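You operate a simulated robot arm through the tools that you are given. There is no shell and no other tool.

The job below is to be done with a simulated two-armed robot. You get a single attempt, and the scene is never put back.

## Task
Pick up the black small box from the top of the grey side bench with one hand, pass it to the other hand and put it on the left end of the set-up bench. Set down upright: small box.

Only the result counts: the job must be done as asked and must still hold three seconds after the hand-in. Knocking over, shifting, dropping, spilling or breaking anything else fails it.

## Robot
Two 7-joint arms with two-finger grippers on one trunk, on a base that moves. Base frame: it is fixed to the floor where the robot stands at the start and does not move with it; the origin is under the middle of the robot, x ahead of it, y to its left, z up. Lengths are in mm, angles in degrees, forces in N, time in s.
The left shoulder is at the start at [60, 123, 945], the right one opposite. With the tool pointing down near the work surface each hand reaches from about 360 to 800 mm from the robot's upright axis, wherever it stands, measured 20 degrees to its own side. Places, roughly: left end of the set-up bench [500, -2700, 800]. Payload 1.47 kg a hand.
The tool frame of a hand sits at the grasp point between the pads (the TCP): z along the fingers, y along the line on which they close. The tips reach 16 mm beyond it. The gripper opens to 87 mm; its body begins 55 mm behind the TCP.
Orientation is that of the tool frame in the base frame, as [roll, pitch, yaw] about the fixed x, y, z axes, in that order (R = Rz(yaw) Ry(pitch) Rx(roll)). With the fingers straight down and closing along the base's y, the tool's x points along the base's -x, its y along +y and its z along -z.

## Interface
- The arms move only by the tool apply_moves. It takes "left_moves", "right_moves" or both (then of equal length, played together; a hand with none holds still); each is one flat list of numbers, 7 for each row, row after row: the shift along the tool's x, y, z in mm, then the turn, a rotation vector about the tool's x, y, z in degrees, then the gripper command, from -1 (shut) to 1 (fully open), values between in proportion. In form: [tx, ty, tz, wx, wy, wz, claw, tx, ty, tz, wx, wy, wz, claw, ...]. A call has 1 to 20 rows; each row shifts and turns the commanded pose from where the row before left it, along the tool's axes as they then stand. A row lasts 0.2 s, in which the tool goes at most 50 mm and 8.6 degrees; a call with a longer step from one row to the next is refused whole, and so is a gripper value outside its range. A pose out of reach is approached as far as the arm can. The call stops where the force on the tool passes 40 N (or 10 N more than at its start, if that is more) or the arm is blocked; 0.2 s more then pass. Each finger travels about 153 mm/s and halts on what it meets, pressing with about 26 N; the grip force reading is that of the motor and also rises with nothing between the fingers. The clock runs only during rows and for 0.2 s after the last one: add rows that do not move to give the fingers time. It gives the time, the measured TCP pose, the force on the tool (base axes), the opening and the grip force at its end, in the units of the frame above (readings bear some noise), with the torque about the TCP (base axes, N m) and any sound that the robot's microphone picked up.
- Cameras (640 x 400 px; columns grow to the right, rows downward): "scene" is now at [81.6, -37.6, 1505.1]; the picture's right is [-0.45, -0.89, 0.00], its down [-0.63, 0.32, -0.70] and it looks along [0.63, -0.32, -0.71] (base axes); focal length 252 px, centre (320, 200). "left" rides on the left gripper at [73, -12, -90] in its tool frame; the picture's right is [0.16, 0.99, 0.00], its down [-0.72, 0.12, -0.68] and it looks along [-0.67, 0.11, 0.73] (tool axes); focal length 247 px, centre (320, 200). "right" rides on the right gripper at [73, 12, -90] in its tool frame; the picture's right is [-0.16, 0.99, 0.00], its down [-0.72, -0.12, -0.68] and it looks along [-0.67, -0.11, 0.73] (tool axes); focal length 247 px, centre (320, 200). There is no depth. A picture from a camera that has moved, and an enlarged one, comes with that camera's place and axes in the base frame and with its lens.
- camera(camera): a new picture of that camera. The clock stands still meanwhile.
- raise_lower(by): moves the trunk up (or, below 0, down) by that many mm; the arms and the scene camera ride with it, the base frame stays. It gives what a move gives, with no picture.
- steer(legs): drives the robot by 1 to 6 legs, each [ahead, left, turn to the left] in mm, mm and degrees, along the robot's own axes; the way and the turn of a leg run together, so that a leg with both is an arc; at most 1500 mm and 180 degrees a leg. The arms and the cameras ride along, it lands a little off, and it stops where it bumps. It gives what a move gives.
- turn_head(pan, tilt): turns the head with the scene camera to pan (to the left, within 120 degrees either way) and tilt (down, from -29 to 69), counted from straight ahead of the robot. It gives what a move gives.
- zoom(camera, box): a new picture of the part [left, top, right, bottom] of that camera's present view, enlarged. The clock stands still meanwhile.
- hand_in(): hands the job in; it is judged then, once.

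Nothing tells you exact positions but the pictures and the camera data. Unless the task says otherwise, let go and move clear before handing in.

The tools are called after "Request:" by a JSON object that holds its "api" and its "payload". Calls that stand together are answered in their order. apply_moves: Moves the arms, as the interface text tells. Its arguments: {"type":"object","properties":{"left_moves":{"type":"array"},"right_moves":{"type":"array"}},"required":[]} The other tools are called the same way: raise_lower (by) moves the trunk up or down; steer (legs) drives the base; turn_head (pan, tilt) turns the head that bears the scene camera; camera (camera) takes a picture; zoom (camera, box) takes an enlarged picture of a part of a camera's view; hand_in () hands the job in.

At the start:

```text
clock: 0.0
left_tool_pos: [535.8, -27.9, 1074.7]
left_tool_rot: [-180.0, 0.0, -179.9]
left_ft_force: [0.7, 0.0, -0.1]
left_torque: [0.0, 0.02, 0.03]
left_width: 87.2
left_finger_force: 0.1
right_tool_pos: [325.8, -375.8, 1056.8]
right_tool_rot: [180.0, 0.0, -179.9]
right_ft_force: [0.0, -1.2, 0.2]
right_torque: [-0.03, 0.03, -0.06]
right_width: 87.2
right_finger_force: 0.1
trunk travel left (down, up): [-100.0, 130.0]
robot x, y, heading: [1.4, -1.0, 0.2]
head pan, tilt (commanded): [-27.0, 45.3]
```

scene: 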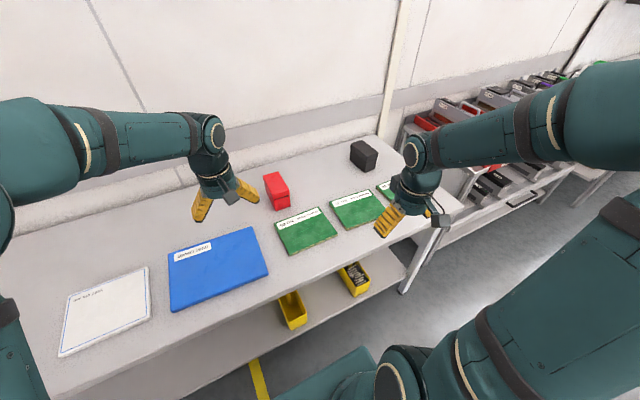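
right: 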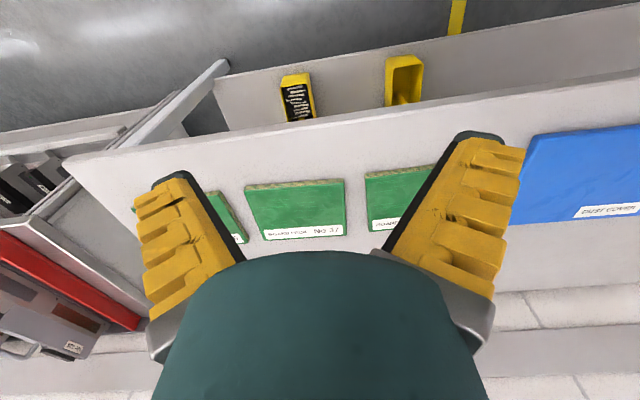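
left: 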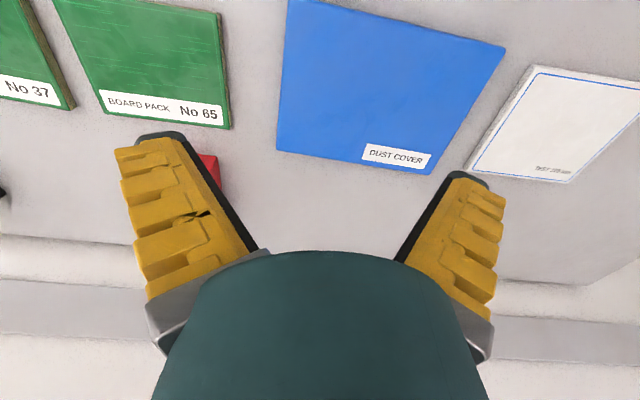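

The scene view shows the black box on the grey bench, at the far right near the wall, with a red box and some boards nearby. I'll zoom in to find its exact place.

Request:
{"api": "zoom", "payload": {"camera": "scene", "box": [240, 120, 480, 270]}}

Request:
{"api": "zoom", "payload": {"camera": "scene", "box": [330, 130, 394, 170]}}

```text
2.67 times, centred on (360, 195) of scene
camera zoom: at [81.6, -37.6, 1505.1], right [-0.45, -0.89, 0.0], down [-0.63, 0.32, -0.7], along [0.63, -0.32, -0.71], focal length 673 px, centre (213, 213)
```

zoom: 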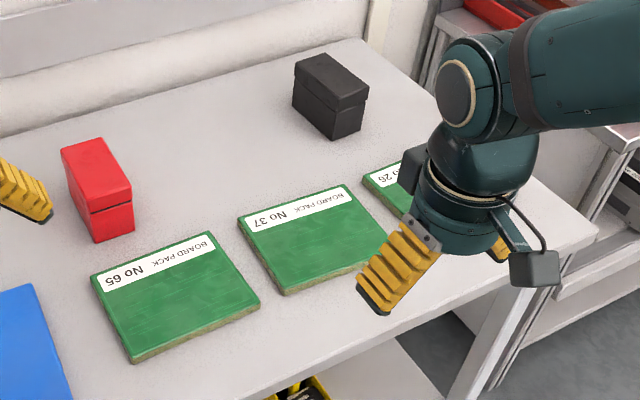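

```text
10.00 times, centred on (362, 150) of scene
camera zoom: at [81.6, -37.6, 1505.1], right [-0.45, -0.89, 0.0], down [-0.63, 0.32, -0.7], along [0.63, -0.32, -0.71], focal length 2522 px, centre (-100, 700)
```

zoom: 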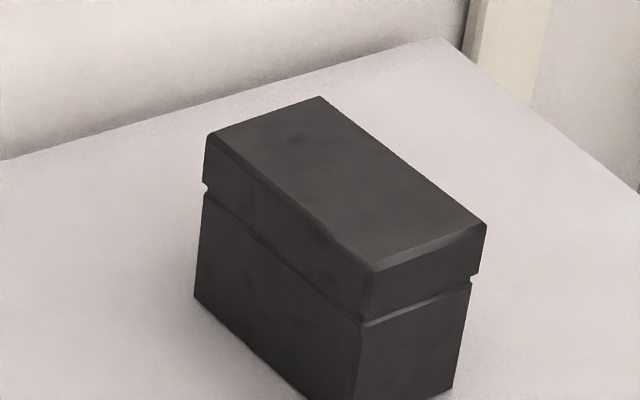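

The black box is about 118 × 62 × 85 mm, centred near (834, -638), with the bench top at about z = 795. Before moving I'll look around at the set-up bench, the floor and the front of the base.

Request:
{"api": "turn_head", "payload": {"pan": -75, "tilt": 20}}

Request:
{"api": "camera", "payload": {"camera": "scene"}}

Request:
{"api": "turn_head", "payload": {"pan": -110, "tilt": 25}}

Request:
{"api": "camera", "payload": {"camera": "scene"}}

Request:
{"api": "turn_head", "payload": {"pan": 0, "tilt": 65}}

Request:
{"api": "camera", "payload": {"camera": "scene"}}

Request:
{"api": "turn_head", "payload": {"pan": -50, "tilt": 30}}

Request:
{"api": "camera", "payload": {"camera": "scene"}}

```text
clock: 1.2
left_tool_pos: [535.4, -27.6, 1075.3]
left_tool_rot: [180.0, -0.1, 180.0]
left_ft_force: [-0.3, 0.1, 0.3]
left_torque: [0.01, -0.01, 0.0]
left_width: 87.2
left_finger_force: 0.0
right_tool_pos: [326.5, -375.0, 1056.1]
right_tool_rot: [-180.0, 0.1, -180.0]
right_ft_force: [-0.5, 0.0, -0.9]
right_torque: [-0.01, 0.0, -0.01]
right_width: 86.8
right_finger_force: 0.2
trunk travel left (down, up): [-100.0, 130.0]
robot x, y, heading: [0.7, -0.9, -0.1]
head pan, tilt (commanded): [-75.0, 20.0]
```

```text
taken
camera scene: at [33.5, -90.7, 1544.1], right [-0.97, -0.26, 0.0], down [-0.09, 0.33, -0.94], along [0.24, -0.91, -0.34], focal length 252 px, centre (320, 200)
```

scene: 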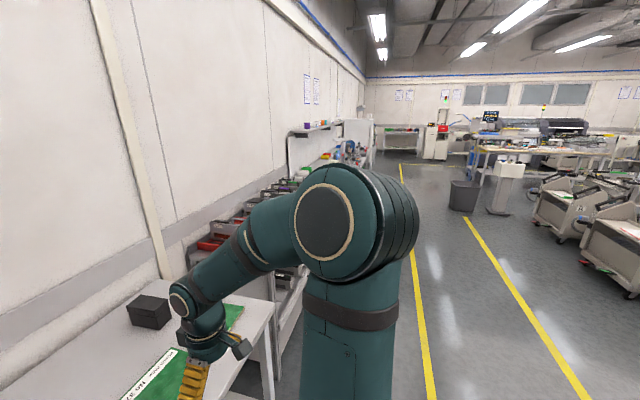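

```text
clock: 2.2
left_tool_pos: [535.6, -27.8, 1075.8]
left_tool_rot: [180.0, 0.0, 180.0]
left_ft_force: [-0.5, 0.0, 0.8]
left_torque: [0.02, 0.02, 0.0]
left_width: 86.9
left_finger_force: 0.0
right_tool_pos: [326.7, -375.7, 1056.6]
right_tool_rot: [-180.0, 0.0, -180.0]
right_ft_force: [-0.4, -0.3, -0.9]
right_torque: [-0.01, 0.01, 0.0]
right_width: 87.0
right_finger_force: 0.1
trunk travel left (down, up): [-100.0, 130.0]
robot x, y, heading: [0.6, 1.4, 0.1]
head pan, tilt (commanded): [-110.0, 25.0]
```

```text
taken
camera scene: at [-22.2, -87.4, 1536.1], right [-0.94, 0.34, 0.0], down [0.14, 0.4, -0.91], along [-0.31, -0.85, -0.42], focal length 252 px, centre (320, 200)
```

scene: 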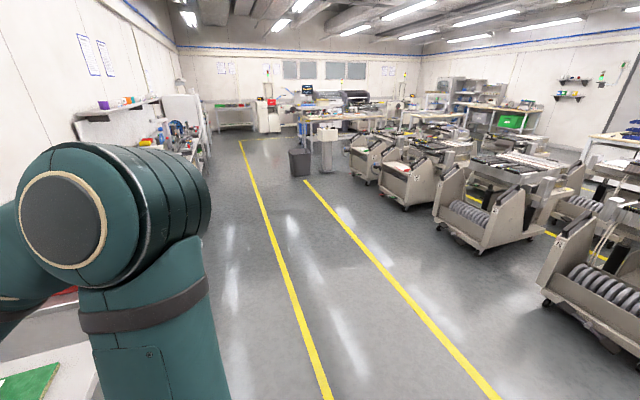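

```text
clock: 4.0
left_tool_pos: [534.9, -28.0, 1074.7]
left_tool_rot: [-180.0, 0.0, 180.0]
left_ft_force: [-0.1, 0.6, -0.1]
left_torque: [-0.02, -0.02, -0.02]
left_width: 87.0
left_finger_force: 0.0
right_tool_pos: [326.3, -376.6, 1056.0]
right_tool_rot: [-180.0, 0.0, -180.0]
right_ft_force: [0.4, -0.1, 1.1]
right_torque: [0.0, -0.04, -0.02]
right_width: 87.1
right_finger_force: 0.1
trunk travel left (down, up): [-100.0, 130.0]
robot x, y, heading: [-0.4, -2.2, 0.1]
head pan, tilt (commanded): [0.0, 65.0]
```

```text
taken
camera scene: at [70.0, -0.8, 1480.4], right [0.0, -1.0, 0.0], down [-0.91, 0.0, -0.42], along [0.42, 0.0, -0.91], focal length 252 px, centre (320, 200)
```

scene: 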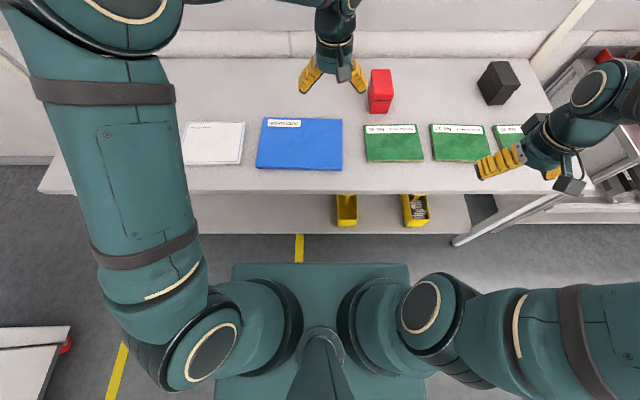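

```text
clock: 5.2
left_tool_pos: [536.4, -26.9, 1075.0]
left_tool_rot: [-180.0, 0.0, -180.0]
left_ft_force: [0.3, 0.7, 0.1]
left_torque: [-0.02, 0.01, 0.02]
left_width: 87.0
left_finger_force: 0.0
right_tool_pos: [327.0, -375.7, 1056.4]
right_tool_rot: [-180.0, 0.0, 180.0]
right_ft_force: [-0.9, -0.6, -0.9]
right_torque: [0.01, -0.01, -0.04]
right_width: 86.8
right_finger_force: 0.1
trunk travel left (down, up): [-100.0, 130.0]
robot x, y, heading: [-0.1, -5.6, 0.2]
head pan, tilt (commanded): [-50.0, 30.0]
```

```text
taken
camera scene: at [67.5, -70.1, 1528.0], right [-0.77, -0.64, 0.0], down [-0.32, 0.38, -0.87], along [0.56, -0.66, -0.5], focal length 252 px, centre (320, 200)
```

scene: 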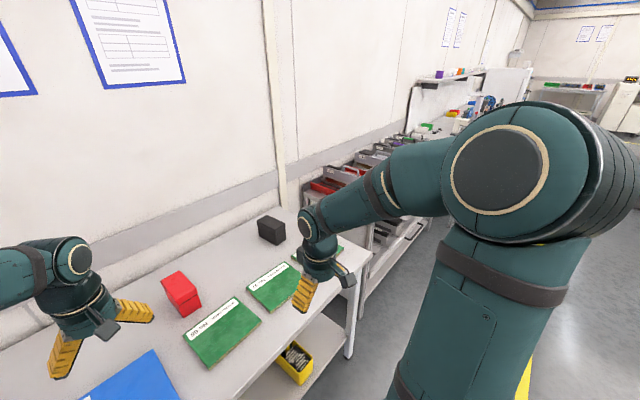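

The way between the benches is clear and the set-up bench lies further along the same wall. I'll pull the left hand aside, then drive right and slightly forward so that the right hand can reach the box.

Request:
{"api": "apply_moves", "payload": {"left_moves": [0, 40, 0, 0, 0, 0, 1, 0, 40, 0, 0, 0, 0, 1, 20, 40, 0, 0, 0, 0, 1, 20, 40, 0, 0, 0, 0, 1, 20, 20, 0, 0, 0, 0, 1]}}

Request:
{"api": "steer", "payload": {"legs": [[0, -470, 0], [55, 0, 0]]}}

Request:
{"api": "turn_head", "payload": {"pan": -15, "tilt": 45}}

Request:
{"api": "camera", "payload": {"camera": "scene"}}

Request:
{"api": "camera", "payload": {"camera": "right"}}

```text
clock: 6.4
left_tool_pos: [473.9, 153.7, 1074.6]
left_tool_rot: [180.0, 0.2, -179.9]
left_ft_force: [0.5, -0.4, 0.1]
left_torque: [-0.03, -0.03, 0.01]
left_width: 86.9
left_finger_force: 0.2
right_tool_pos: [326.0, -374.1, 1057.0]
right_tool_rot: [179.9, 0.0, -179.9]
right_ft_force: [-1.0, 0.3, -0.1]
right_torque: [-0.02, -0.02, 0.05]
right_width: 86.8
right_finger_force: 0.0
trunk travel left (down, up): [-100.0, 130.0]
robot x, y, heading: [-2.5, 4.0, -0.0]
head pan, tilt (commanded): [-50.0, 30.0]
```

```text
clock: 11.6
left_tool_pos: [530.8, -312.3, 1073.1]
left_tool_rot: [-179.9, -0.1, -179.4]
left_ft_force: [0.2, -0.4, -0.5]
left_torque: [0.01, 0.01, -0.02]
left_width: 87.0
left_finger_force: 0.1
right_tool_pos: [387.7, -841.1, 1055.6]
right_tool_rot: [-180.0, -0.2, -179.4]
right_ft_force: [0.6, -0.6, -0.3]
right_torque: [0.04, 0.0, 0.0]
right_width: 87.3
right_finger_force: 0.0
trunk travel left (down, up): [-100.0, 130.0]
robot x, y, heading: [53.9, -471.7, 0.4]
head pan, tilt (commanded): [-50.0, 30.0]
```

```text
clock: 12.6
left_tool_pos: [531.1, -312.4, 1073.1]
left_tool_rot: [-180.0, 0.0, -179.4]
left_ft_force: [0.3, 0.3, 0.8]
left_torque: [0.01, -0.01, -0.03]
left_width: 87.3
left_finger_force: 0.0
right_tool_pos: [386.3, -840.1, 1055.8]
right_tool_rot: [179.9, -0.1, -179.4]
right_ft_force: [0.5, -0.2, 0.2]
right_torque: [0.0, 0.0, 0.01]
right_width: 87.1
right_finger_force: 0.1
trunk travel left (down, up): [-100.0, 130.0]
robot x, y, heading: [56.7, -468.6, 0.7]
head pan, tilt (commanded): [-15.0, 45.0]
```

```text
taken
camera scene: at [144.2, -489.9, 1505.5], right [-0.25, -0.97, 0.0], down [-0.68, 0.18, -0.71], along [0.68, -0.18, -0.71], focal length 252 px, centre (320, 200)
```

scene: 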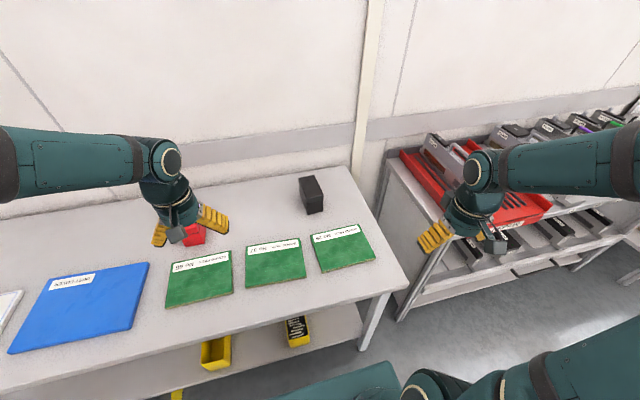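

```text
taken
camera right: at [314.3, -830.7, 1146.7], right [0.15, 0.99, 0.0], down [0.72, -0.11, 0.68], along [0.67, -0.1, -0.73], focal length 247 px, centre (320, 200)
```

right: 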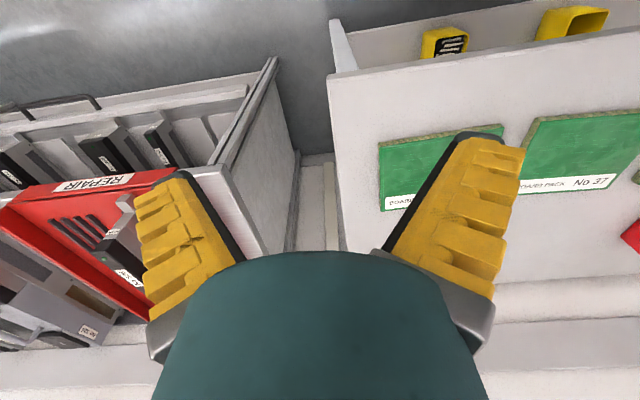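

The robot is now by the right end of the grey bench and the box is in clear view. I'll zoom in to triangulate it from this second viewpoint.

Request:
{"api": "zoom", "payload": {"camera": "scene", "box": [280, 165, 344, 225]}}

Request:
{"api": "zoom", "payload": {"camera": "scene", "box": [220, 200, 420, 325]}}

```text
6.67 times, centred on (312, 195) of scene
camera zoom: at [144.2, -489.9, 1505.5], right [-0.25, -0.97, 0.0], down [-0.68, 0.18, -0.71], along [0.68, -0.18, -0.71], focal length 1681 px, centre (373, 233)
```

zoom: 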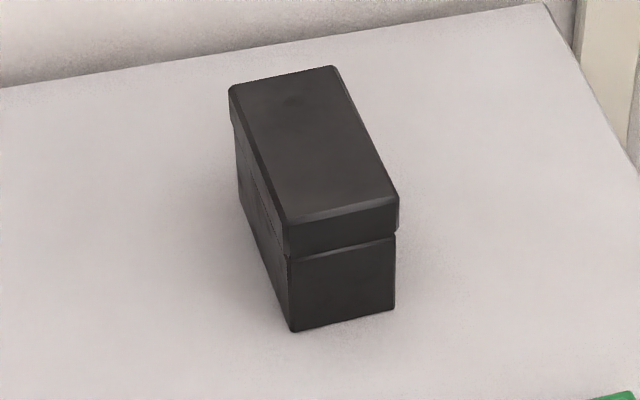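

```text
3.20 times, centred on (320, 262) of scene
camera zoom: at [144.2, -489.9, 1505.5], right [-0.25, -0.97, 0.0], down [-0.68, 0.18, -0.71], along [0.68, -0.18, -0.71], focal length 807 px, centre (320, 0)
```

zoom: 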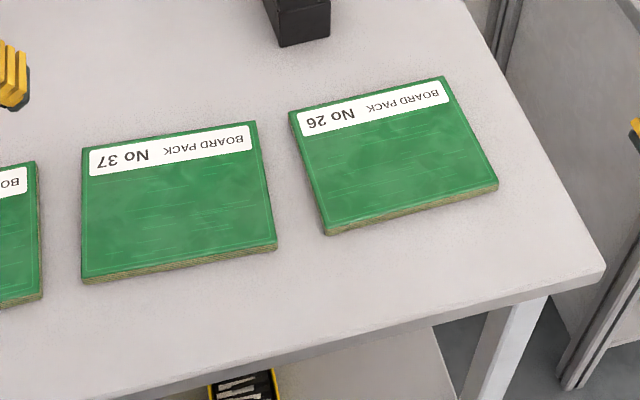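

The box centre is near (826, -632), its top at about z = 883, turned about 3.7°. I'll bring the open right hand over it, still high, and check with the wrist camera.

Request:
{"api": "apply_moves", "payload": {"right_moves": [-41.6, 20.2, 0, 0, 0, 0, 1, -41.6, 20.2, 0, 0, 0, 0, 1, -41.6, 20.2, 0, 0, 0, 0, 1, -41.6, 20.2, 0, 0, 0, 0, 1, -41.6, 20.2, 0, 0, 0, 0, 1, -41.6, 20.2, 0, 0, 0, 0, 1, -41.6, 20.2, 0, 0, 0, 0, 1, -41.6, 20.2, 0, 0, 0, 0, 1, -41.6, 20.2, 0, 0, 0, 0, 1, -41.6, 20.2, 0, 0, 0, 0, 1, 0, 0, 0, 0, 0, -3.1, 1, 0, 0, 0, 0, 0, 0, 1]}}

Request:
{"api": "camera", "payload": {"camera": "right"}}

Request:
{"api": "camera", "payload": {"camera": "scene"}}

```text
clock: 15.2
left_tool_pos: [530.3, -310.9, 1074.1]
left_tool_rot: [180.0, 0.0, -179.5]
left_ft_force: [0.2, 0.6, -1.1]
left_torque: [0.0, 0.01, 0.0]
left_width: 86.7
left_finger_force: 0.1
right_tool_pos: [800.1, -635.2, 1055.4]
right_tool_rot: [180.0, -0.1, -176.3]
right_ft_force: [0.4, -0.5, 0.0]
right_torque: [0.0, 0.0, 0.0]
right_width: 87.3
right_finger_force: 0.1
trunk travel left (down, up): [-100.0, 130.0]
robot x, y, heading: [51.0, -467.9, 0.5]
head pan, tilt (commanded): [-15.0, 45.0]
```

```text
taken
camera right: at [727.0, -629.1, 1144.9], right [0.09, 1.0, 0.0], down [0.73, -0.07, 0.68], along [0.68, -0.06, -0.73], focal length 247 px, centre (320, 200)
```

right: 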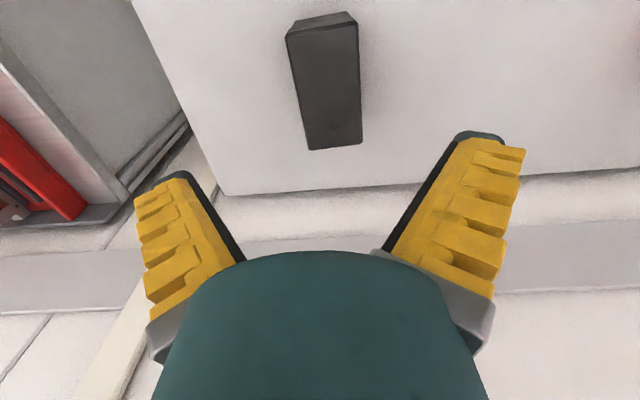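

```text
taken
camera scene: at [145.1, -489.6, 1505.4], right [-0.25, -0.97, 0.0], down [-0.69, 0.18, -0.71], along [0.68, -0.18, -0.71], focal length 252 px, centre (320, 200)
```

scene: 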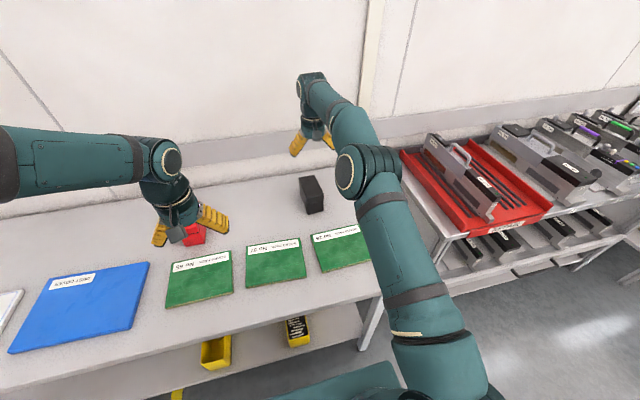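

The hand is above the box. I'll zoom in on the wrist view to measure the box relative to the tool.

Request:
{"api": "zoom", "payload": {"camera": "right", "box": [250, 0, 410, 160]}}

```text
2.50 times, centred on (330, 80) of right
camera zoom: at [727.0, -629.1, 1144.9], right [0.09, 1.0, 0.0], down [0.73, -0.07, 0.68], along [0.68, -0.06, -0.73], focal length 617 px, centre (295, 500)
```

zoom: 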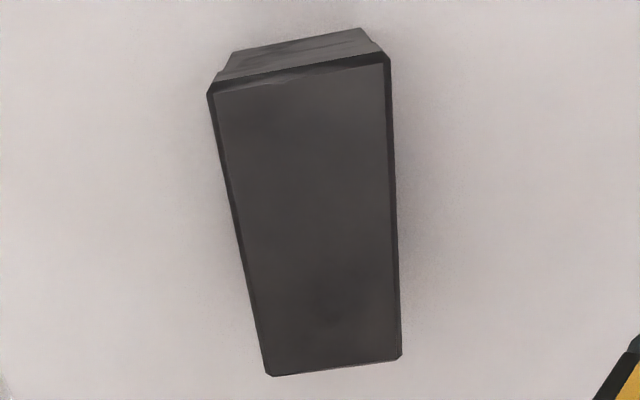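

Relative to the tool, the box lies aligned within half a degree, with its centre at (-24, +6) mm, so the pads will take it 24 mm robot-side of centre as wanted. I'll shift 6 mm sideways, go down most of the way and check again.

Request:
{"api": "apply_moves", "payload": {"right_moves": [0, 5.9, 0, 0, 0, 0, 1, 0, 0, 35, 0, 0, 0, 1, 0, 0, 35, 0, 0, 0, 1, 0, 0, 35, 0, 0, 0, 1, 0, 0, 30, 0, 0, 0, 1, 0, 0, 0, 0, 0, 0, 1]}}

Request:
{"api": "camera", "payload": {"camera": "right"}}

Request:
{"api": "zoom", "payload": {"camera": "scene", "box": [230, 100, 390, 220]}}

```text
clock: 16.6
left_tool_pos: [529.5, -310.8, 1074.7]
left_tool_rot: [-180.0, 0.0, -179.4]
left_ft_force: [-0.1, 0.1, -0.4]
left_torque: [0.0, -0.02, -0.02]
left_width: 87.2
left_finger_force: 0.1
right_tool_pos: [798.9, -629.7, 921.4]
right_tool_rot: [180.0, 0.0, -176.3]
right_ft_force: [0.7, 0.5, -0.9]
right_torque: [-0.04, 0.01, 0.01]
right_width: 86.8
right_finger_force: 0.1
trunk travel left (down, up): [-100.0, 130.0]
robot x, y, heading: [52.8, -466.4, 0.8]
head pan, tilt (commanded): [-15.0, 45.0]
```

```text
taken
camera right: at [726.6, -623.3, 1011.6], right [0.09, 1.0, 0.0], down [0.73, -0.07, 0.68], along [0.68, -0.06, -0.73], focal length 247 px, centre (320, 200)
```

right: 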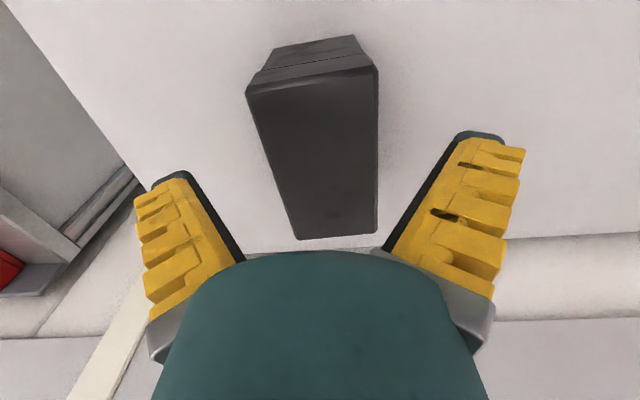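

```text
3.33 times, centred on (310, 160) of scene
camera zoom: at [144.0, -489.9, 1505.5], right [-0.25, -0.97, 0.0], down [-0.68, 0.18, -0.71], along [0.69, -0.18, -0.71], focal length 841 px, centre (353, 333)
```

zoom: 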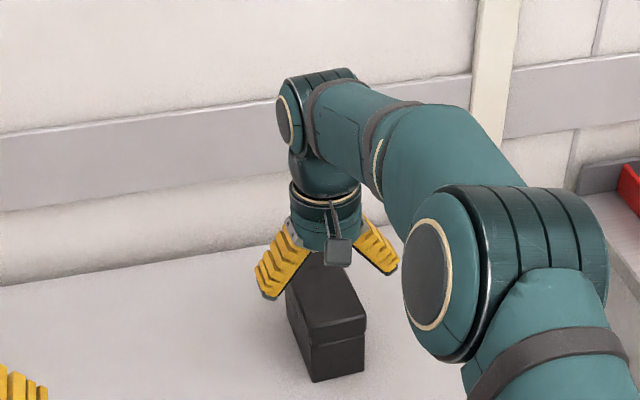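

The box top is at z ≈ 890, and the box is 115 × 62 × 90 mm, centred between the fingers to within 1 mm. I'll lower the last 69 mm and close on it.

Request:
{"api": "apply_moves", "payload": {"right_moves": [3, 0.7, 25, 0, 0, 0.6, 1, 0, 0, 25, 0, 0, 0, 1, 0, 0, 19, 0, 0, 0, 1, 0, 0, 0, 0, 0, 0, 1, 0, 0, 0, 0, 0, 0, -1, 0, 0, 0, 0, 0, 0, -1, 0, 0, 0, 0, 0, 0, -1, 0, 0, 0, 0, 0, 0, -1]}}

Request:
{"api": "camera", "payload": {"camera": "right"}}

Request:
{"api": "zoom", "payload": {"camera": "scene", "box": [230, 100, 390, 220]}}

```text
clock: 18.4
left_tool_pos: [529.8, -310.6, 1075.2]
left_tool_rot: [179.9, 0.0, -179.5]
left_ft_force: [0.1, 1.0, -0.5]
left_torque: [-0.01, -0.01, -0.03]
left_width: 86.9
left_finger_force: 0.0
right_tool_pos: [796.4, -628.8, 852.8]
right_tool_rot: [180.0, -0.1, -176.9]
right_ft_force: [0.1, 0.3, -0.4]
right_torque: [0.0, 0.07, 0.0]
right_width: 75.9
right_finger_force: 25.8
trunk travel left (down, up): [-100.0, 130.0]
robot x, y, heading: [56.9, -470.0, 0.5]
head pan, tilt (commanded): [-15.0, 45.0]
```

```text
taken
camera right: at [723.1, -621.7, 943.0], right [0.1, 0.99, 0.0], down [0.73, -0.08, 0.68], along [0.68, -0.07, -0.73], focal length 247 px, centre (320, 200)
```

right: 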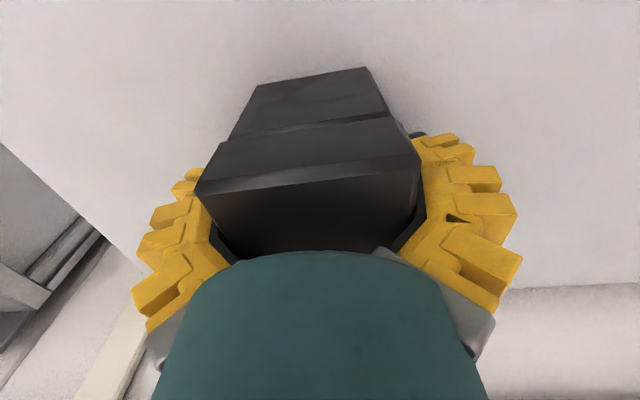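

```text
3.33 times, centred on (310, 160) of scene
camera zoom: at [144.7, -489.9, 1505.4], right [-0.25, -0.97, 0.0], down [-0.69, 0.18, -0.71], along [0.68, -0.18, -0.71], focal length 841 px, centre (353, 333)
```

zoom: 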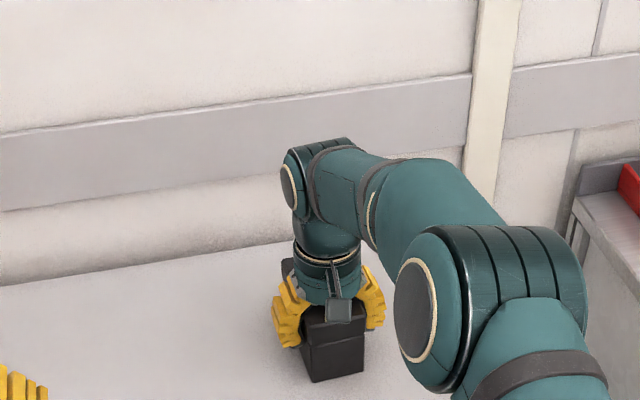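

The fingers have closed round the box at the nominal 26 N. I'll lift slowly a little and check the hold.

Request:
{"api": "apply_moves", "payload": {"right_moves": [0, 0, -5, 0, 0, 0, -1, 0, 0, -10, 0, 0, 0, -1, 0, 0, -15, 0, 0, 0, -1, 0, 0, 0, 0, 0, 0, -1, 0, 0, 0, 0, 0, 0, -1]}}

Request:
{"api": "zoom", "payload": {"camera": "scene", "box": [230, 100, 390, 220]}}

Request:
{"api": "camera", "payload": {"camera": "right"}}

```text
clock: 19.6
left_tool_pos: [530.4, -312.6, 1073.7]
left_tool_rot: [-180.0, 0.0, -179.4]
left_ft_force: [-0.4, -0.5, -1.1]
left_torque: [-0.02, 0.01, -0.03]
left_width: 87.1
left_finger_force: 0.2
right_tool_pos: [797.2, -628.2, 884.1]
right_tool_rot: [-180.0, -0.1, -176.8]
right_ft_force: [0.2, -0.7, -2.7]
right_torque: [-0.03, 0.07, 0.0]
right_width: 75.8
right_finger_force: 26.5
trunk travel left (down, up): [-100.0, 130.0]
robot x, y, heading: [56.2, -471.4, 0.6]
head pan, tilt (commanded): [-15.0, 45.0]
```

```text
3.33 times, centred on (310, 160) of scene
camera zoom: at [144.5, -489.9, 1505.4], right [-0.25, -0.97, 0.0], down [-0.68, 0.18, -0.71], along [0.68, -0.18, -0.71], focal length 841 px, centre (353, 333)
```

zoom: 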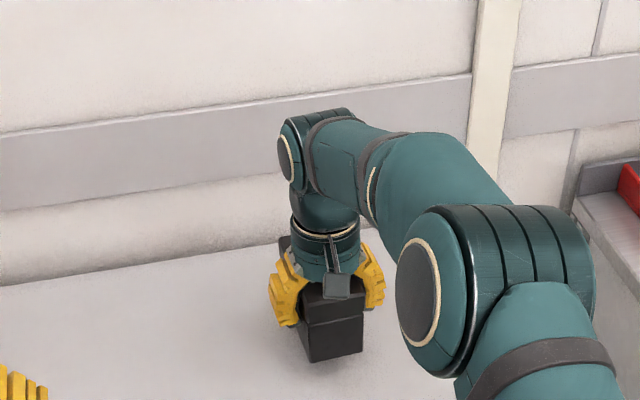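

```text
taken
camera right: at [724.2, -620.8, 973.9], right [0.1, 0.99, 0.0], down [0.73, -0.08, 0.68], along [0.68, -0.07, -0.73], focal length 247 px, centre (320, 200)
```

right: 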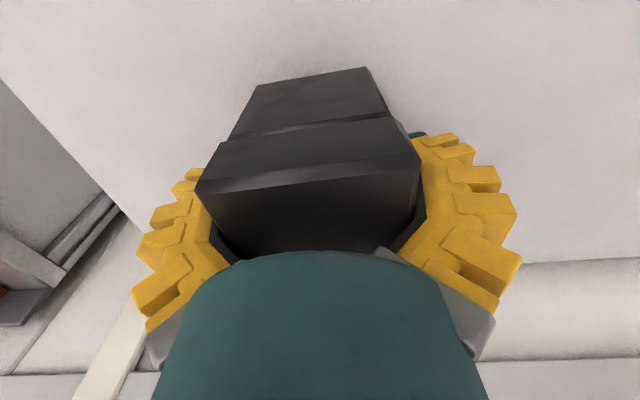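

The box is off the bench and firmly held, weighing about 0.27 kg. I'll lift it clear and then back the robot off into the free aisle for the handover.

Request:
{"api": "apply_moves", "payload": {"right_moves": [0, 0, -25, 0, 0, 0, -1, 0, 0, -30, 0, 0, 0, -1, 0, 0, -30, 0, 0, 0, -1, 0, 0, -30, 0, 0, 0, -1, 0, 0, -30, 0, 0, 0, -1, 0, 0, -30, 0, 0, 0, -1, 0, 0, 0, 0, 0, 0, -1]}}

Request:
{"api": "steer", "payload": {"legs": [[-200, 0, 0]]}}

Request:
{"api": "turn_head", "payload": {"pan": 0, "tilt": 45}}

Request:
{"api": "camera", "payload": {"camera": "scene"}}

```text
clock: 21.2
left_tool_pos: [529.7, -311.8, 1073.7]
left_tool_rot: [-180.0, 0.0, -179.4]
left_ft_force: [0.3, -0.3, -0.2]
left_torque: [-0.01, -0.01, 0.01]
left_width: 86.9
left_finger_force: 0.0
right_tool_pos: [798.2, -626.8, 1054.6]
right_tool_rot: [180.0, -0.1, -176.9]
right_ft_force: [-0.7, 0.1, -3.5]
right_torque: [0.04, 0.1, -0.03]
right_width: 75.6
right_finger_force: 25.4
trunk travel left (down, up): [-100.0, 130.0]
robot x, y, heading: [53.4, -470.7, 0.6]
head pan, tilt (commanded): [-15.0, 45.0]
```

```text
clock: 22.8
left_tool_pos: [325.7, -312.1, 1075.1]
left_tool_rot: [180.0, 0.0, -179.2]
left_ft_force: [0.0, 0.0, -0.1]
left_torque: [0.0, -0.05, 0.0]
left_width: 86.9
left_finger_force: 0.1
right_tool_pos: [594.7, -627.6, 1054.4]
right_tool_rot: [-180.0, -0.1, -176.6]
right_ft_force: [-0.2, 0.6, -2.0]
right_torque: [-0.01, 0.03, -0.02]
right_width: 75.2
right_finger_force: 26.1
trunk travel left (down, up): [-100.0, 130.0]
robot x, y, heading: [-143.3, -466.5, 0.6]
head pan, tilt (commanded): [-15.0, 45.0]
```

```text
clock: 23.6
left_tool_pos: [326.6, -312.6, 1074.2]
left_tool_rot: [180.0, 0.0, -179.1]
left_ft_force: [0.6, 0.1, -0.2]
left_torque: [-0.05, 0.03, 0.01]
left_width: 86.9
left_finger_force: 0.1
right_tool_pos: [595.5, -627.2, 1055.0]
right_tool_rot: [-179.9, 0.0, -176.8]
right_ft_force: [-0.4, 0.0, -2.3]
right_torque: [-0.03, 0.08, -0.03]
right_width: 75.7
right_finger_force: 26.0
trunk travel left (down, up): [-100.0, 130.0]
robot x, y, heading: [-147.9, -473.0, 0.8]
head pan, tilt (commanded): [0.0, 45.0]
```

```text
taken
camera scene: at [-55.7, -471.0, 1505.4], right [0.01, -1.0, 0.0], down [-0.71, -0.01, -0.71], along [0.71, 0.01, -0.71], focal length 252 px, centre (320, 200)
```

scene: 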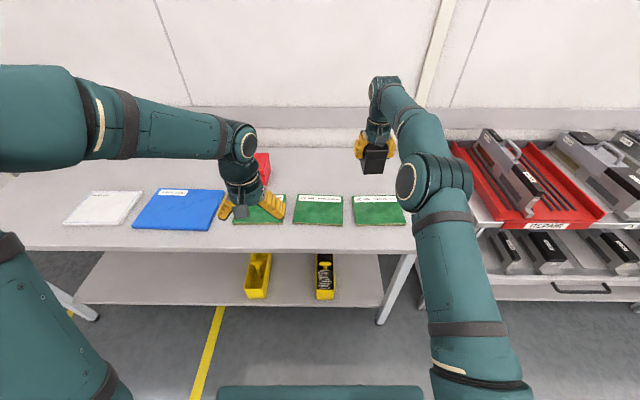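

The box is carried clear in the aisle. Now I'll bring the right hand back to the middle in front of the robot and swing the left hand further left to make room.

Request:
{"api": "apply_moves", "payload": {"right_moves": [18, 10, 0, 0, 0, 0, -1, 31, 18, 0, 0, 0, 0, -1, 31, 18, 0, 0, 0, 0, -1, 31, 18, 0, 0, 0, 0, -1, 31, 18, 0, 0, 0, 0, -1, 31, 18, 0, 0, 0, 0, -1, 31, 18, 0, 0, 0, 0, -1, 31, 17, 0, 0, 0, 0, -1, 20, 10, 0, 0, 0, 0, -1, 0, 0, 0, 0, 0, 0, -1], "left_moves": [0, 20, 0, 0, 0, 0, 1, 0, 20, 0, 0, 0, 0, 1, 0, 20, 0, 0, 0, 0, 1, 0, 20, 0, 0, 0, 0, 1, 0, 20, 0, 0, 0, 0, 1, 0, 20, 0, 0, 0, 0, 1, 0, 20, 0, 0, 0, 0, 1, 0, 0, 0, 0, 0, 0, 1, 0, 0, 0, 0, 0, 0, 1, 0, 0, 0, 0, 0, 0, 1]}}

Request:
{"api": "camera", "payload": {"camera": "scene"}}

```text
clock: 25.8
left_tool_pos: [324.1, -173.1, 1073.0]
left_tool_rot: [-180.0, 0.0, -179.2]
left_ft_force: [0.4, 0.1, -0.7]
left_torque: [-0.03, -0.01, 0.03]
left_width: 87.2
left_finger_force: 0.0
right_tool_pos: [331.6, -495.3, 1054.1]
right_tool_rot: [-180.0, -0.1, -176.8]
right_ft_force: [-0.5, 0.4, -1.3]
right_torque: [-0.01, 0.07, -0.01]
right_width: 75.2
right_finger_force: 26.3
trunk travel left (down, up): [-100.0, 130.0]
robot x, y, heading: [-146.4, -466.8, 0.7]
head pan, tilt (commanded): [0.0, 45.0]
```

```text
taken
camera scene: at [-55.8, -471.0, 1505.4], right [0.01, -1.0, 0.0], down [-0.71, -0.01, -0.71], along [0.71, 0.01, -0.71], focal length 252 px, centre (320, 200)
```

scene: 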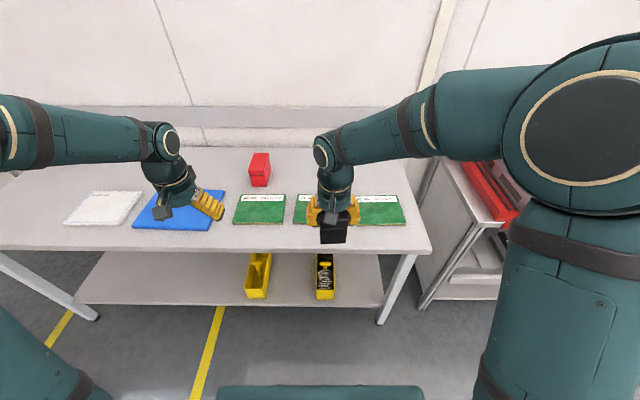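

The right hand is now in the middle of the robot's front. I'll turn it 87° in place so the box lies crosswise with its free end to the left, and turn the left hand the opposite way.

Request:
{"api": "apply_moves", "payload": {"right_moves": [0, 0, 0, 0, 0, -4, -1, 0, 0, 0, 0, 0, -7, -1, 0, 0, 0, 0, 0, -7.8, -1, 0, 0, 0, 0, 0, -7.8, -1, 0, 0, 0, 0, 0, -7.8, -1, 0, 0, 0, 0, 0, -7.8, -1, 0, 0, 0, 0, 0, -7.8, -1, 0, 0, 0, 0, 0, -7.8, -1, 0, 0, 0, 0, 0, -7.8, -1, 0, 0, 0, 0, 0, -7.8, -1, 0, 0, 0, 0, 0, -7.8, -1, 0, 0, 0, 0, 0, -6.3, -1, 0, 0, 0, 0, 0, 0, -1], "left_moves": [0, 0, 0, 0, 0, 4, 1, 0, 0, 0, 0, 0, 7, 1, 0, 0, 0, 0, 0, 7.8, 1, 0, 0, 0, 0, 0, 7.8, 1, 0, 0, 0, 0, 0, 7.8, 1, 0, 0, 0, 0, 0, 7.8, 1, 0, 0, 0, 0, 0, 7.8, 1, 0, 0, 0, 0, 0, 7.8, 1, 0, 0, 0, 0, 0, 7.8, 1, 0, 0, 0, 0, 0, 7.8, 1, 0, 0, 0, 0, 0, 7.8, 1, 0, 0, 0, 0, 0, 8.6, 1, 0, 0, 0, 0, 0, 0, 1]}}

Request:
{"api": "camera", "payload": {"camera": "scene"}}

Request:
{"api": "camera", "payload": {"camera": "right"}}

Request:
{"api": "camera", "payload": {"camera": "left"}}

```text
clock: 28.6
left_tool_pos: [323.1, -173.0, 1073.8]
left_tool_rot: [-179.9, 0.0, 90.8]
left_ft_force: [-0.7, 0.6, -0.3]
left_torque: [0.0, 0.03, 0.02]
left_width: 87.0
left_finger_force: 0.0
right_tool_pos: [332.1, -496.6, 1053.0]
right_tool_rot: [-180.0, -0.1, -89.1]
right_ft_force: [1.2, -0.4, -2.3]
right_torque: [-0.08, 0.01, -0.01]
right_width: 75.6
right_finger_force: 26.4
trunk travel left (down, up): [-100.0, 130.0]
robot x, y, heading: [-149.6, -469.2, 0.7]
head pan, tilt (commanded): [0.0, 45.0]
```

```text
taken
camera scene: at [-56.0, -470.8, 1505.5], right [0.01, -1.0, 0.0], down [-0.71, -0.01, -0.71], along [0.71, 0.01, -0.71], focal length 252 px, centre (320, 200)
```

scene: 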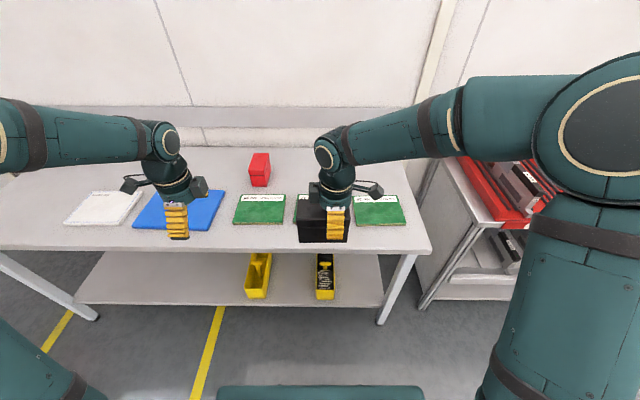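

```text
taken
camera right: at [322.6, -570.9, 1144.5], right [-0.99, 0.14, 0.0], down [0.11, 0.73, 0.68], along [0.1, 0.67, -0.73], focal length 247 px, centre (320, 200)
```

right: 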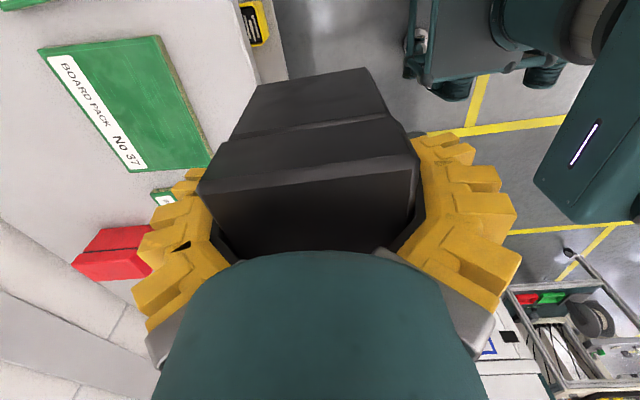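

```text
taken
camera left: at [311.1, -99.2, 1162.5], right [0.99, 0.17, 0.0], down [0.13, -0.72, 0.68], along [0.12, -0.67, -0.73], focal length 247 px, centre (320, 200)
```

left: 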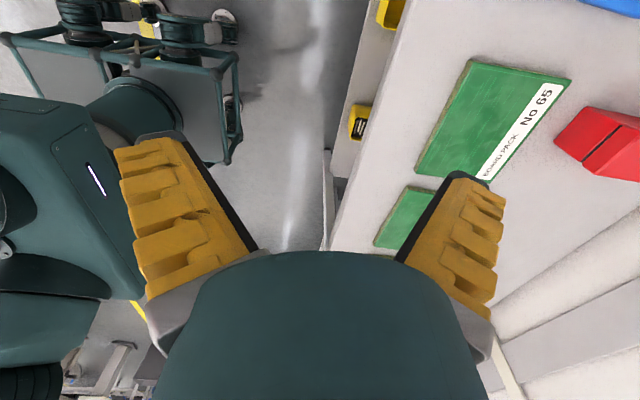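

Both hands have turned as asked and the box is steady. Each gripper also has a dark block on the side opposite its camera, so I'll zoom in to judge clearances for the handover.

Request:
{"api": "zoom", "payload": {"camera": "scene", "box": [270, 120, 398, 250]}}

Request:
{"api": "zoom", "payload": {"camera": "scene", "box": [110, 110, 238, 250]}}

```text
3.08 times, centred on (334, 185) of scene
camera zoom: at [-56.0, -470.8, 1505.5], right [0.01, -1.0, 0.0], down [-0.71, -0.01, -0.71], along [0.71, 0.01, -0.71], focal length 776 px, centre (277, 246)
```

zoom: 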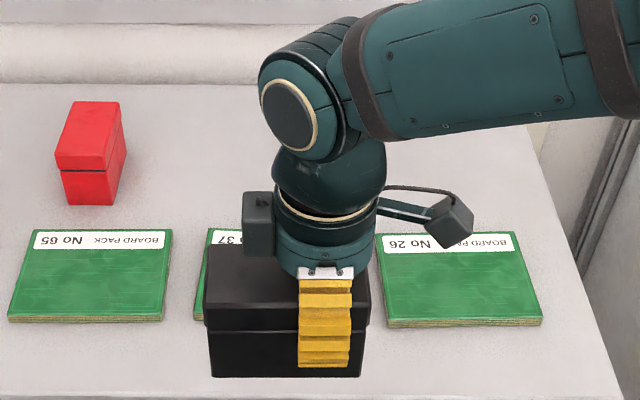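

```text
2.86 times, centred on (174, 180) of scene
camera zoom: at [-56.0, -470.8, 1505.5], right [0.01, -1.0, 0.0], down [-0.71, -0.01, -0.71], along [0.71, 0.01, -0.71], focal length 721 px, centre (737, 257)
```

zoom: 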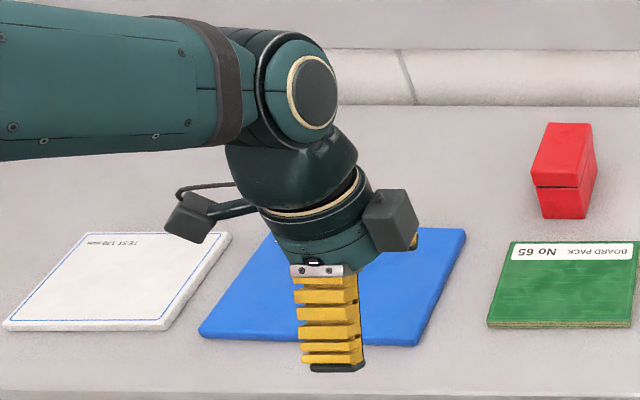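

Finger width is about 36 mm, and each dark block sticks out 59 mm, so the left hand needs a steep lean of about 58° from vertical to clear the right hand. I'll tilt the left hand where it is and check the pose.

Request:
{"api": "apply_moves", "payload": {"left_moves": [0, 0, 0, 0, -8.3, 0, 1, 0, 0, 0, 0, -8.3, 0, 1, 0, 0, 0, 0, -8.3, 0, 1, 0, 0, 0, 0, -8.3, 0, 1, 0, 0, 0, 0, -8.3, 0, 1, 0, 0, 0, 0, -8.3, 0, 1, 0, 0, 0, 0, -8.2, 0, 1, 0, 0, 0, 0, 0, 0, 1]}}

Request:
{"api": "camera", "payload": {"camera": "scene"}}

Request:
{"api": "camera", "payload": {"camera": "left"}}

```text
clock: 30.4
left_tool_pos: [325.3, -173.0, 1073.7]
left_tool_rot: [179.9, 58.0, 90.9]
left_ft_force: [-0.1, -0.3, 0.2]
left_torque: [0.01, 0.0, 0.0]
left_width: 87.3
left_finger_force: 0.1
right_tool_pos: [332.2, -498.7, 1054.9]
right_tool_rot: [-180.0, -0.1, -89.3]
right_ft_force: [-0.2, 0.1, -2.8]
right_torque: [-0.08, 0.02, 0.0]
right_width: 75.9
right_finger_force: 26.4
trunk travel left (down, up): [-100.0, 130.0]
robot x, y, heading: [-147.8, -470.9, 0.8]
head pan, tilt (commanded): [0.0, 45.0]
```

```text
taken
camera scene: at [-56.2, -471.2, 1505.5], right [0.01, -1.0, 0.0], down [-0.71, -0.01, -0.71], along [0.71, 0.01, -0.71], focal length 252 px, centre (320, 200)
```

scene: 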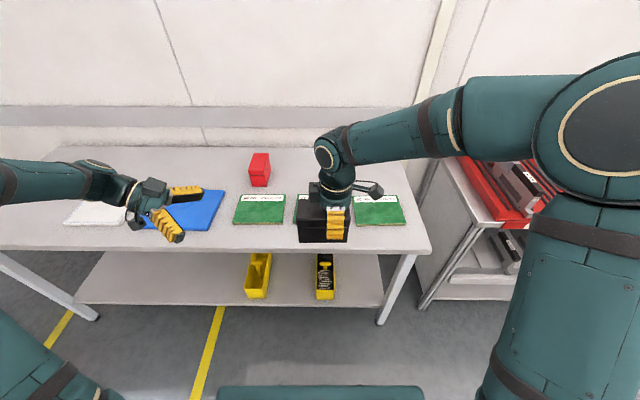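

```text
taken
camera left: at [310.9, -58.1, 1058.8], right [0.99, 0.1, -0.13], down [0.11, 0.2, 0.97], along [0.12, -0.98, 0.18], focal length 247 px, centre (320, 200)
```

left: 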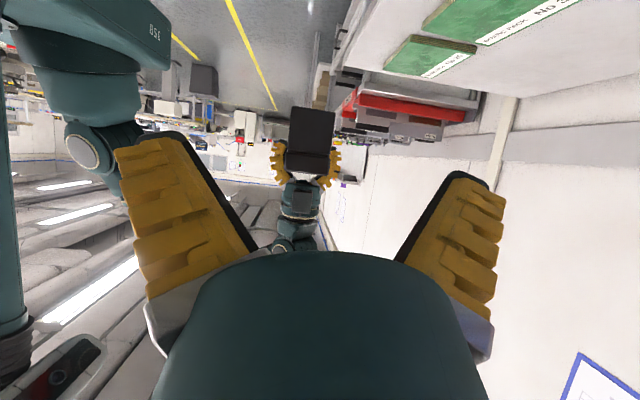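

The left hand tilted fully and its camera sees the box's free end. I'll zoom there to refine the target.

Request:
{"api": "zoom", "payload": {"camera": "left", "box": [256, 90, 366, 200]}}

```text
3.64 times, centred on (311, 145) of left
camera zoom: at [310.9, -58.1, 1058.8], right [0.99, 0.1, -0.13], down [0.11, 0.2, 0.97], along [0.12, -0.98, 0.18], focal length 898 px, centre (353, 400)
```

zoom: 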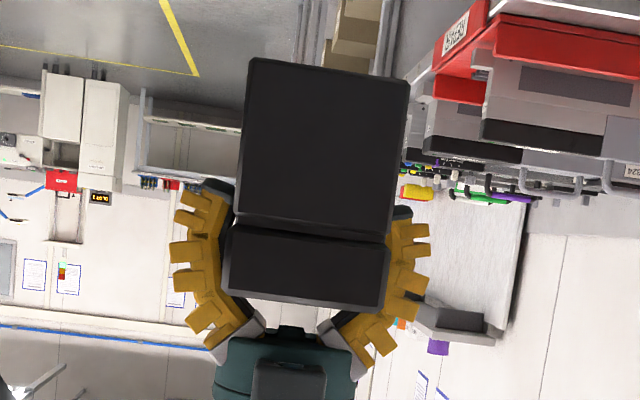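

The measured box end matches the predicted place to within 1–2 mm: centre x ≈ 332, top at z = 1089.5. I'll bring the left hand onto the approach line and stop 90 mm short of the grasp.

Request:
{"api": "apply_moves", "payload": {"left_moves": [-33, 0.8, 0, 0, 0, 0, 1, -33, 0.8, 0, 0, 0, 0, 1, -33, 0.7, 0, 0, 0, 0, 1, -33.5, 0.7, 0, 0, 0, 0, 1, 0, 0, 36, 0, 0, 0, 1, 0, 0, 36, 0, 0, 0, 1, 0, 0, 36, 0, 0, 0, 1, 0, 0, 37, 0, 0, 0, 1, 0, 0, 0, 0, 0, 0, 1]}}

Request:
{"api": "camera", "payload": {"camera": "scene"}}

Request:
{"api": "zoom", "payload": {"camera": "scene", "box": [200, 120, 400, 260]}}

Request:
{"api": "camera", "payload": {"camera": "left"}}

```text
clock: 32.4
left_tool_pos: [333.9, -363.8, 1109.9]
left_tool_rot: [180.0, 58.1, 91.0]
left_ft_force: [0.2, 0.2, -0.2]
left_torque: [0.02, 0.01, 0.0]
left_width: 87.0
left_finger_force: 0.0
right_tool_pos: [332.1, -497.3, 1055.1]
right_tool_rot: [-179.9, 0.0, -89.2]
right_ft_force: [-0.3, 0.4, -3.6]
right_torque: [-0.07, 0.01, -0.01]
right_width: 75.7
right_finger_force: 25.8
trunk travel left (down, up): [-100.0, 130.0]
robot x, y, heading: [-147.8, -471.6, 0.6]
head pan, tilt (commanded): [0.0, 45.0]
```

```text
taken
camera scene: at [-56.3, -470.6, 1505.5], right [0.01, -1.0, 0.0], down [-0.71, -0.01, -0.71], along [0.71, 0.01, -0.71], focal length 252 px, centre (320, 200)
```

scene: 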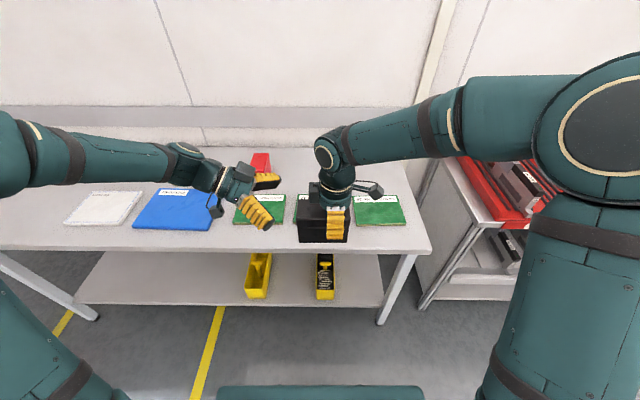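

```text
2.86 times, centred on (300, 190) of scene
camera zoom: at [-56.3, -470.6, 1505.5], right [0.01, -1.0, 0.0], down [-0.71, -0.01, -0.71], along [0.71, 0.01, -0.71], focal length 721 px, centre (377, 229)
```

zoom: 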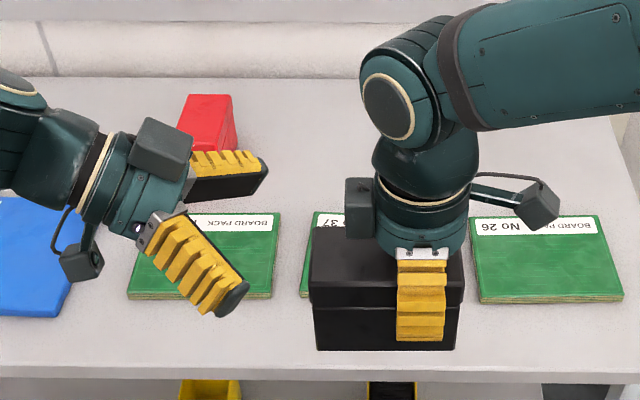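

```text
taken
camera left: at [319.1, -248.6, 1093.8], right [0.99, 0.1, -0.13], down [0.11, 0.2, 0.97], along [0.12, -0.98, 0.18], focal length 247 px, centre (320, 200)
```

left: 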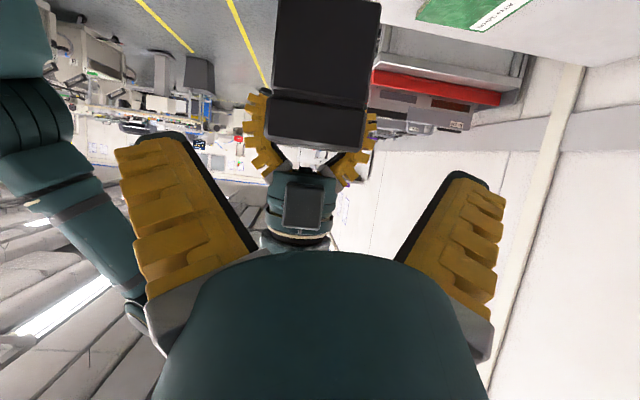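

The left hand is lined up, with the box 2 mm off to one side. I'll correct that and slide the last 90 mm onto the box without closing yet.

Request:
{"api": "apply_moves", "payload": {"left_moves": [0, -2, 20, 0, 0, 0, 1, 0, 0, 25, 0, 0, 0, 1, 0, 0, 25, 0, 0, 0, 1, 0, 0, 20, 0, 0, 0, 1, 0, 0, 0, 0, 0, 0, 1]}}

Request:
{"api": "zoom", "payload": {"camera": "scene", "box": [200, 120, 400, 260]}}

Request:
{"api": "camera", "payload": {"camera": "left"}}

Request:
{"api": "camera", "payload": {"camera": "right"}}

```text
clock: 33.6
left_tool_pos: [329.3, -443.0, 1064.5]
left_tool_rot: [179.9, 58.1, 90.8]
left_ft_force: [5.2, 1.9, 5.6]
left_torque: [0.07, 0.01, 0.03]
left_width: 87.6
left_finger_force: 7.8
right_tool_pos: [331.6, -496.2, 1054.4]
right_tool_rot: [-179.9, 0.1, -89.2]
right_ft_force: [-5.2, -1.0, -7.7]
right_torque: [-0.51, -0.12, 0.22]
right_width: 77.1
right_finger_force: 26.2
trunk travel left (down, up): [-100.0, 130.0]
robot x, y, heading: [-145.3, -472.7, 0.7]
head pan, tilt (commanded): [0.0, 45.0]
```

```text
2.86 times, centred on (300, 190) of scene
camera zoom: at [-56.2, -470.7, 1505.5], right [0.01, -1.0, 0.0], down [-0.71, -0.01, -0.71], along [0.71, 0.01, -0.71], focal length 721 px, centre (377, 229)
```

zoom: 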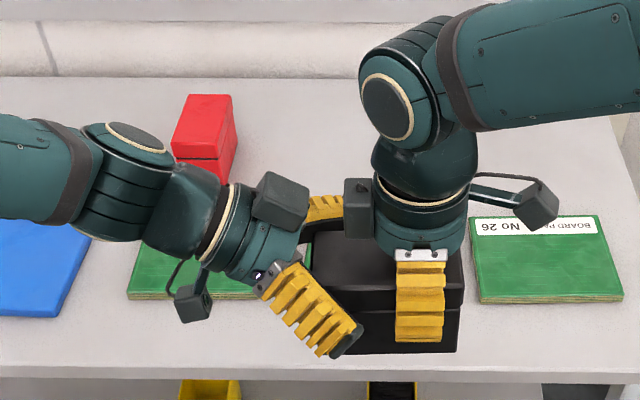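

```text
taken
camera left: at [315.8, -327.3, 1048.9], right [0.99, 0.1, -0.13], down [0.11, 0.2, 0.97], along [0.12, -0.98, 0.18], focal length 247 px, centre (320, 200)
```

left: 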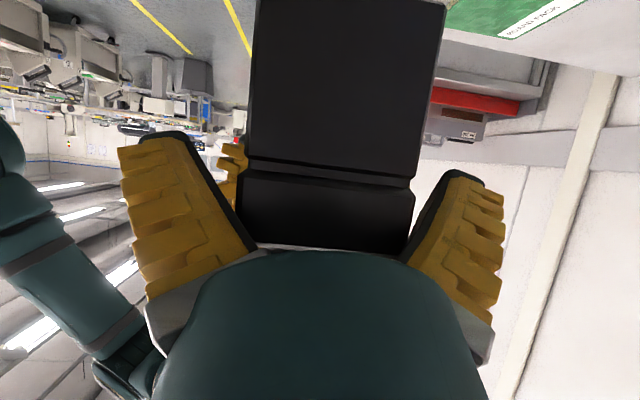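

```text
taken
camera right: at [321.9, -569.9, 1144.6], right [-0.99, 0.14, 0.0], down [0.11, 0.72, 0.68], along [0.1, 0.67, -0.73], focal length 247 px, centre (320, 200)
```

right: 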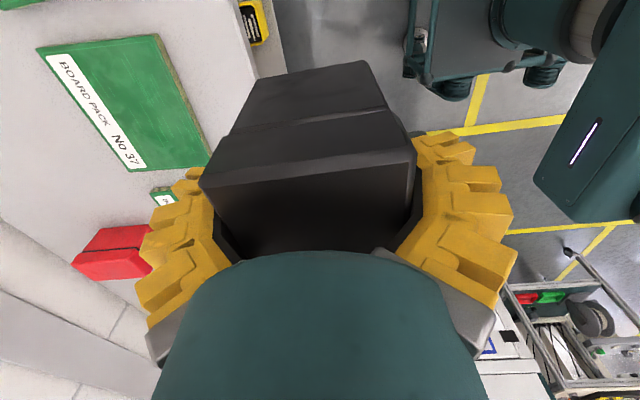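

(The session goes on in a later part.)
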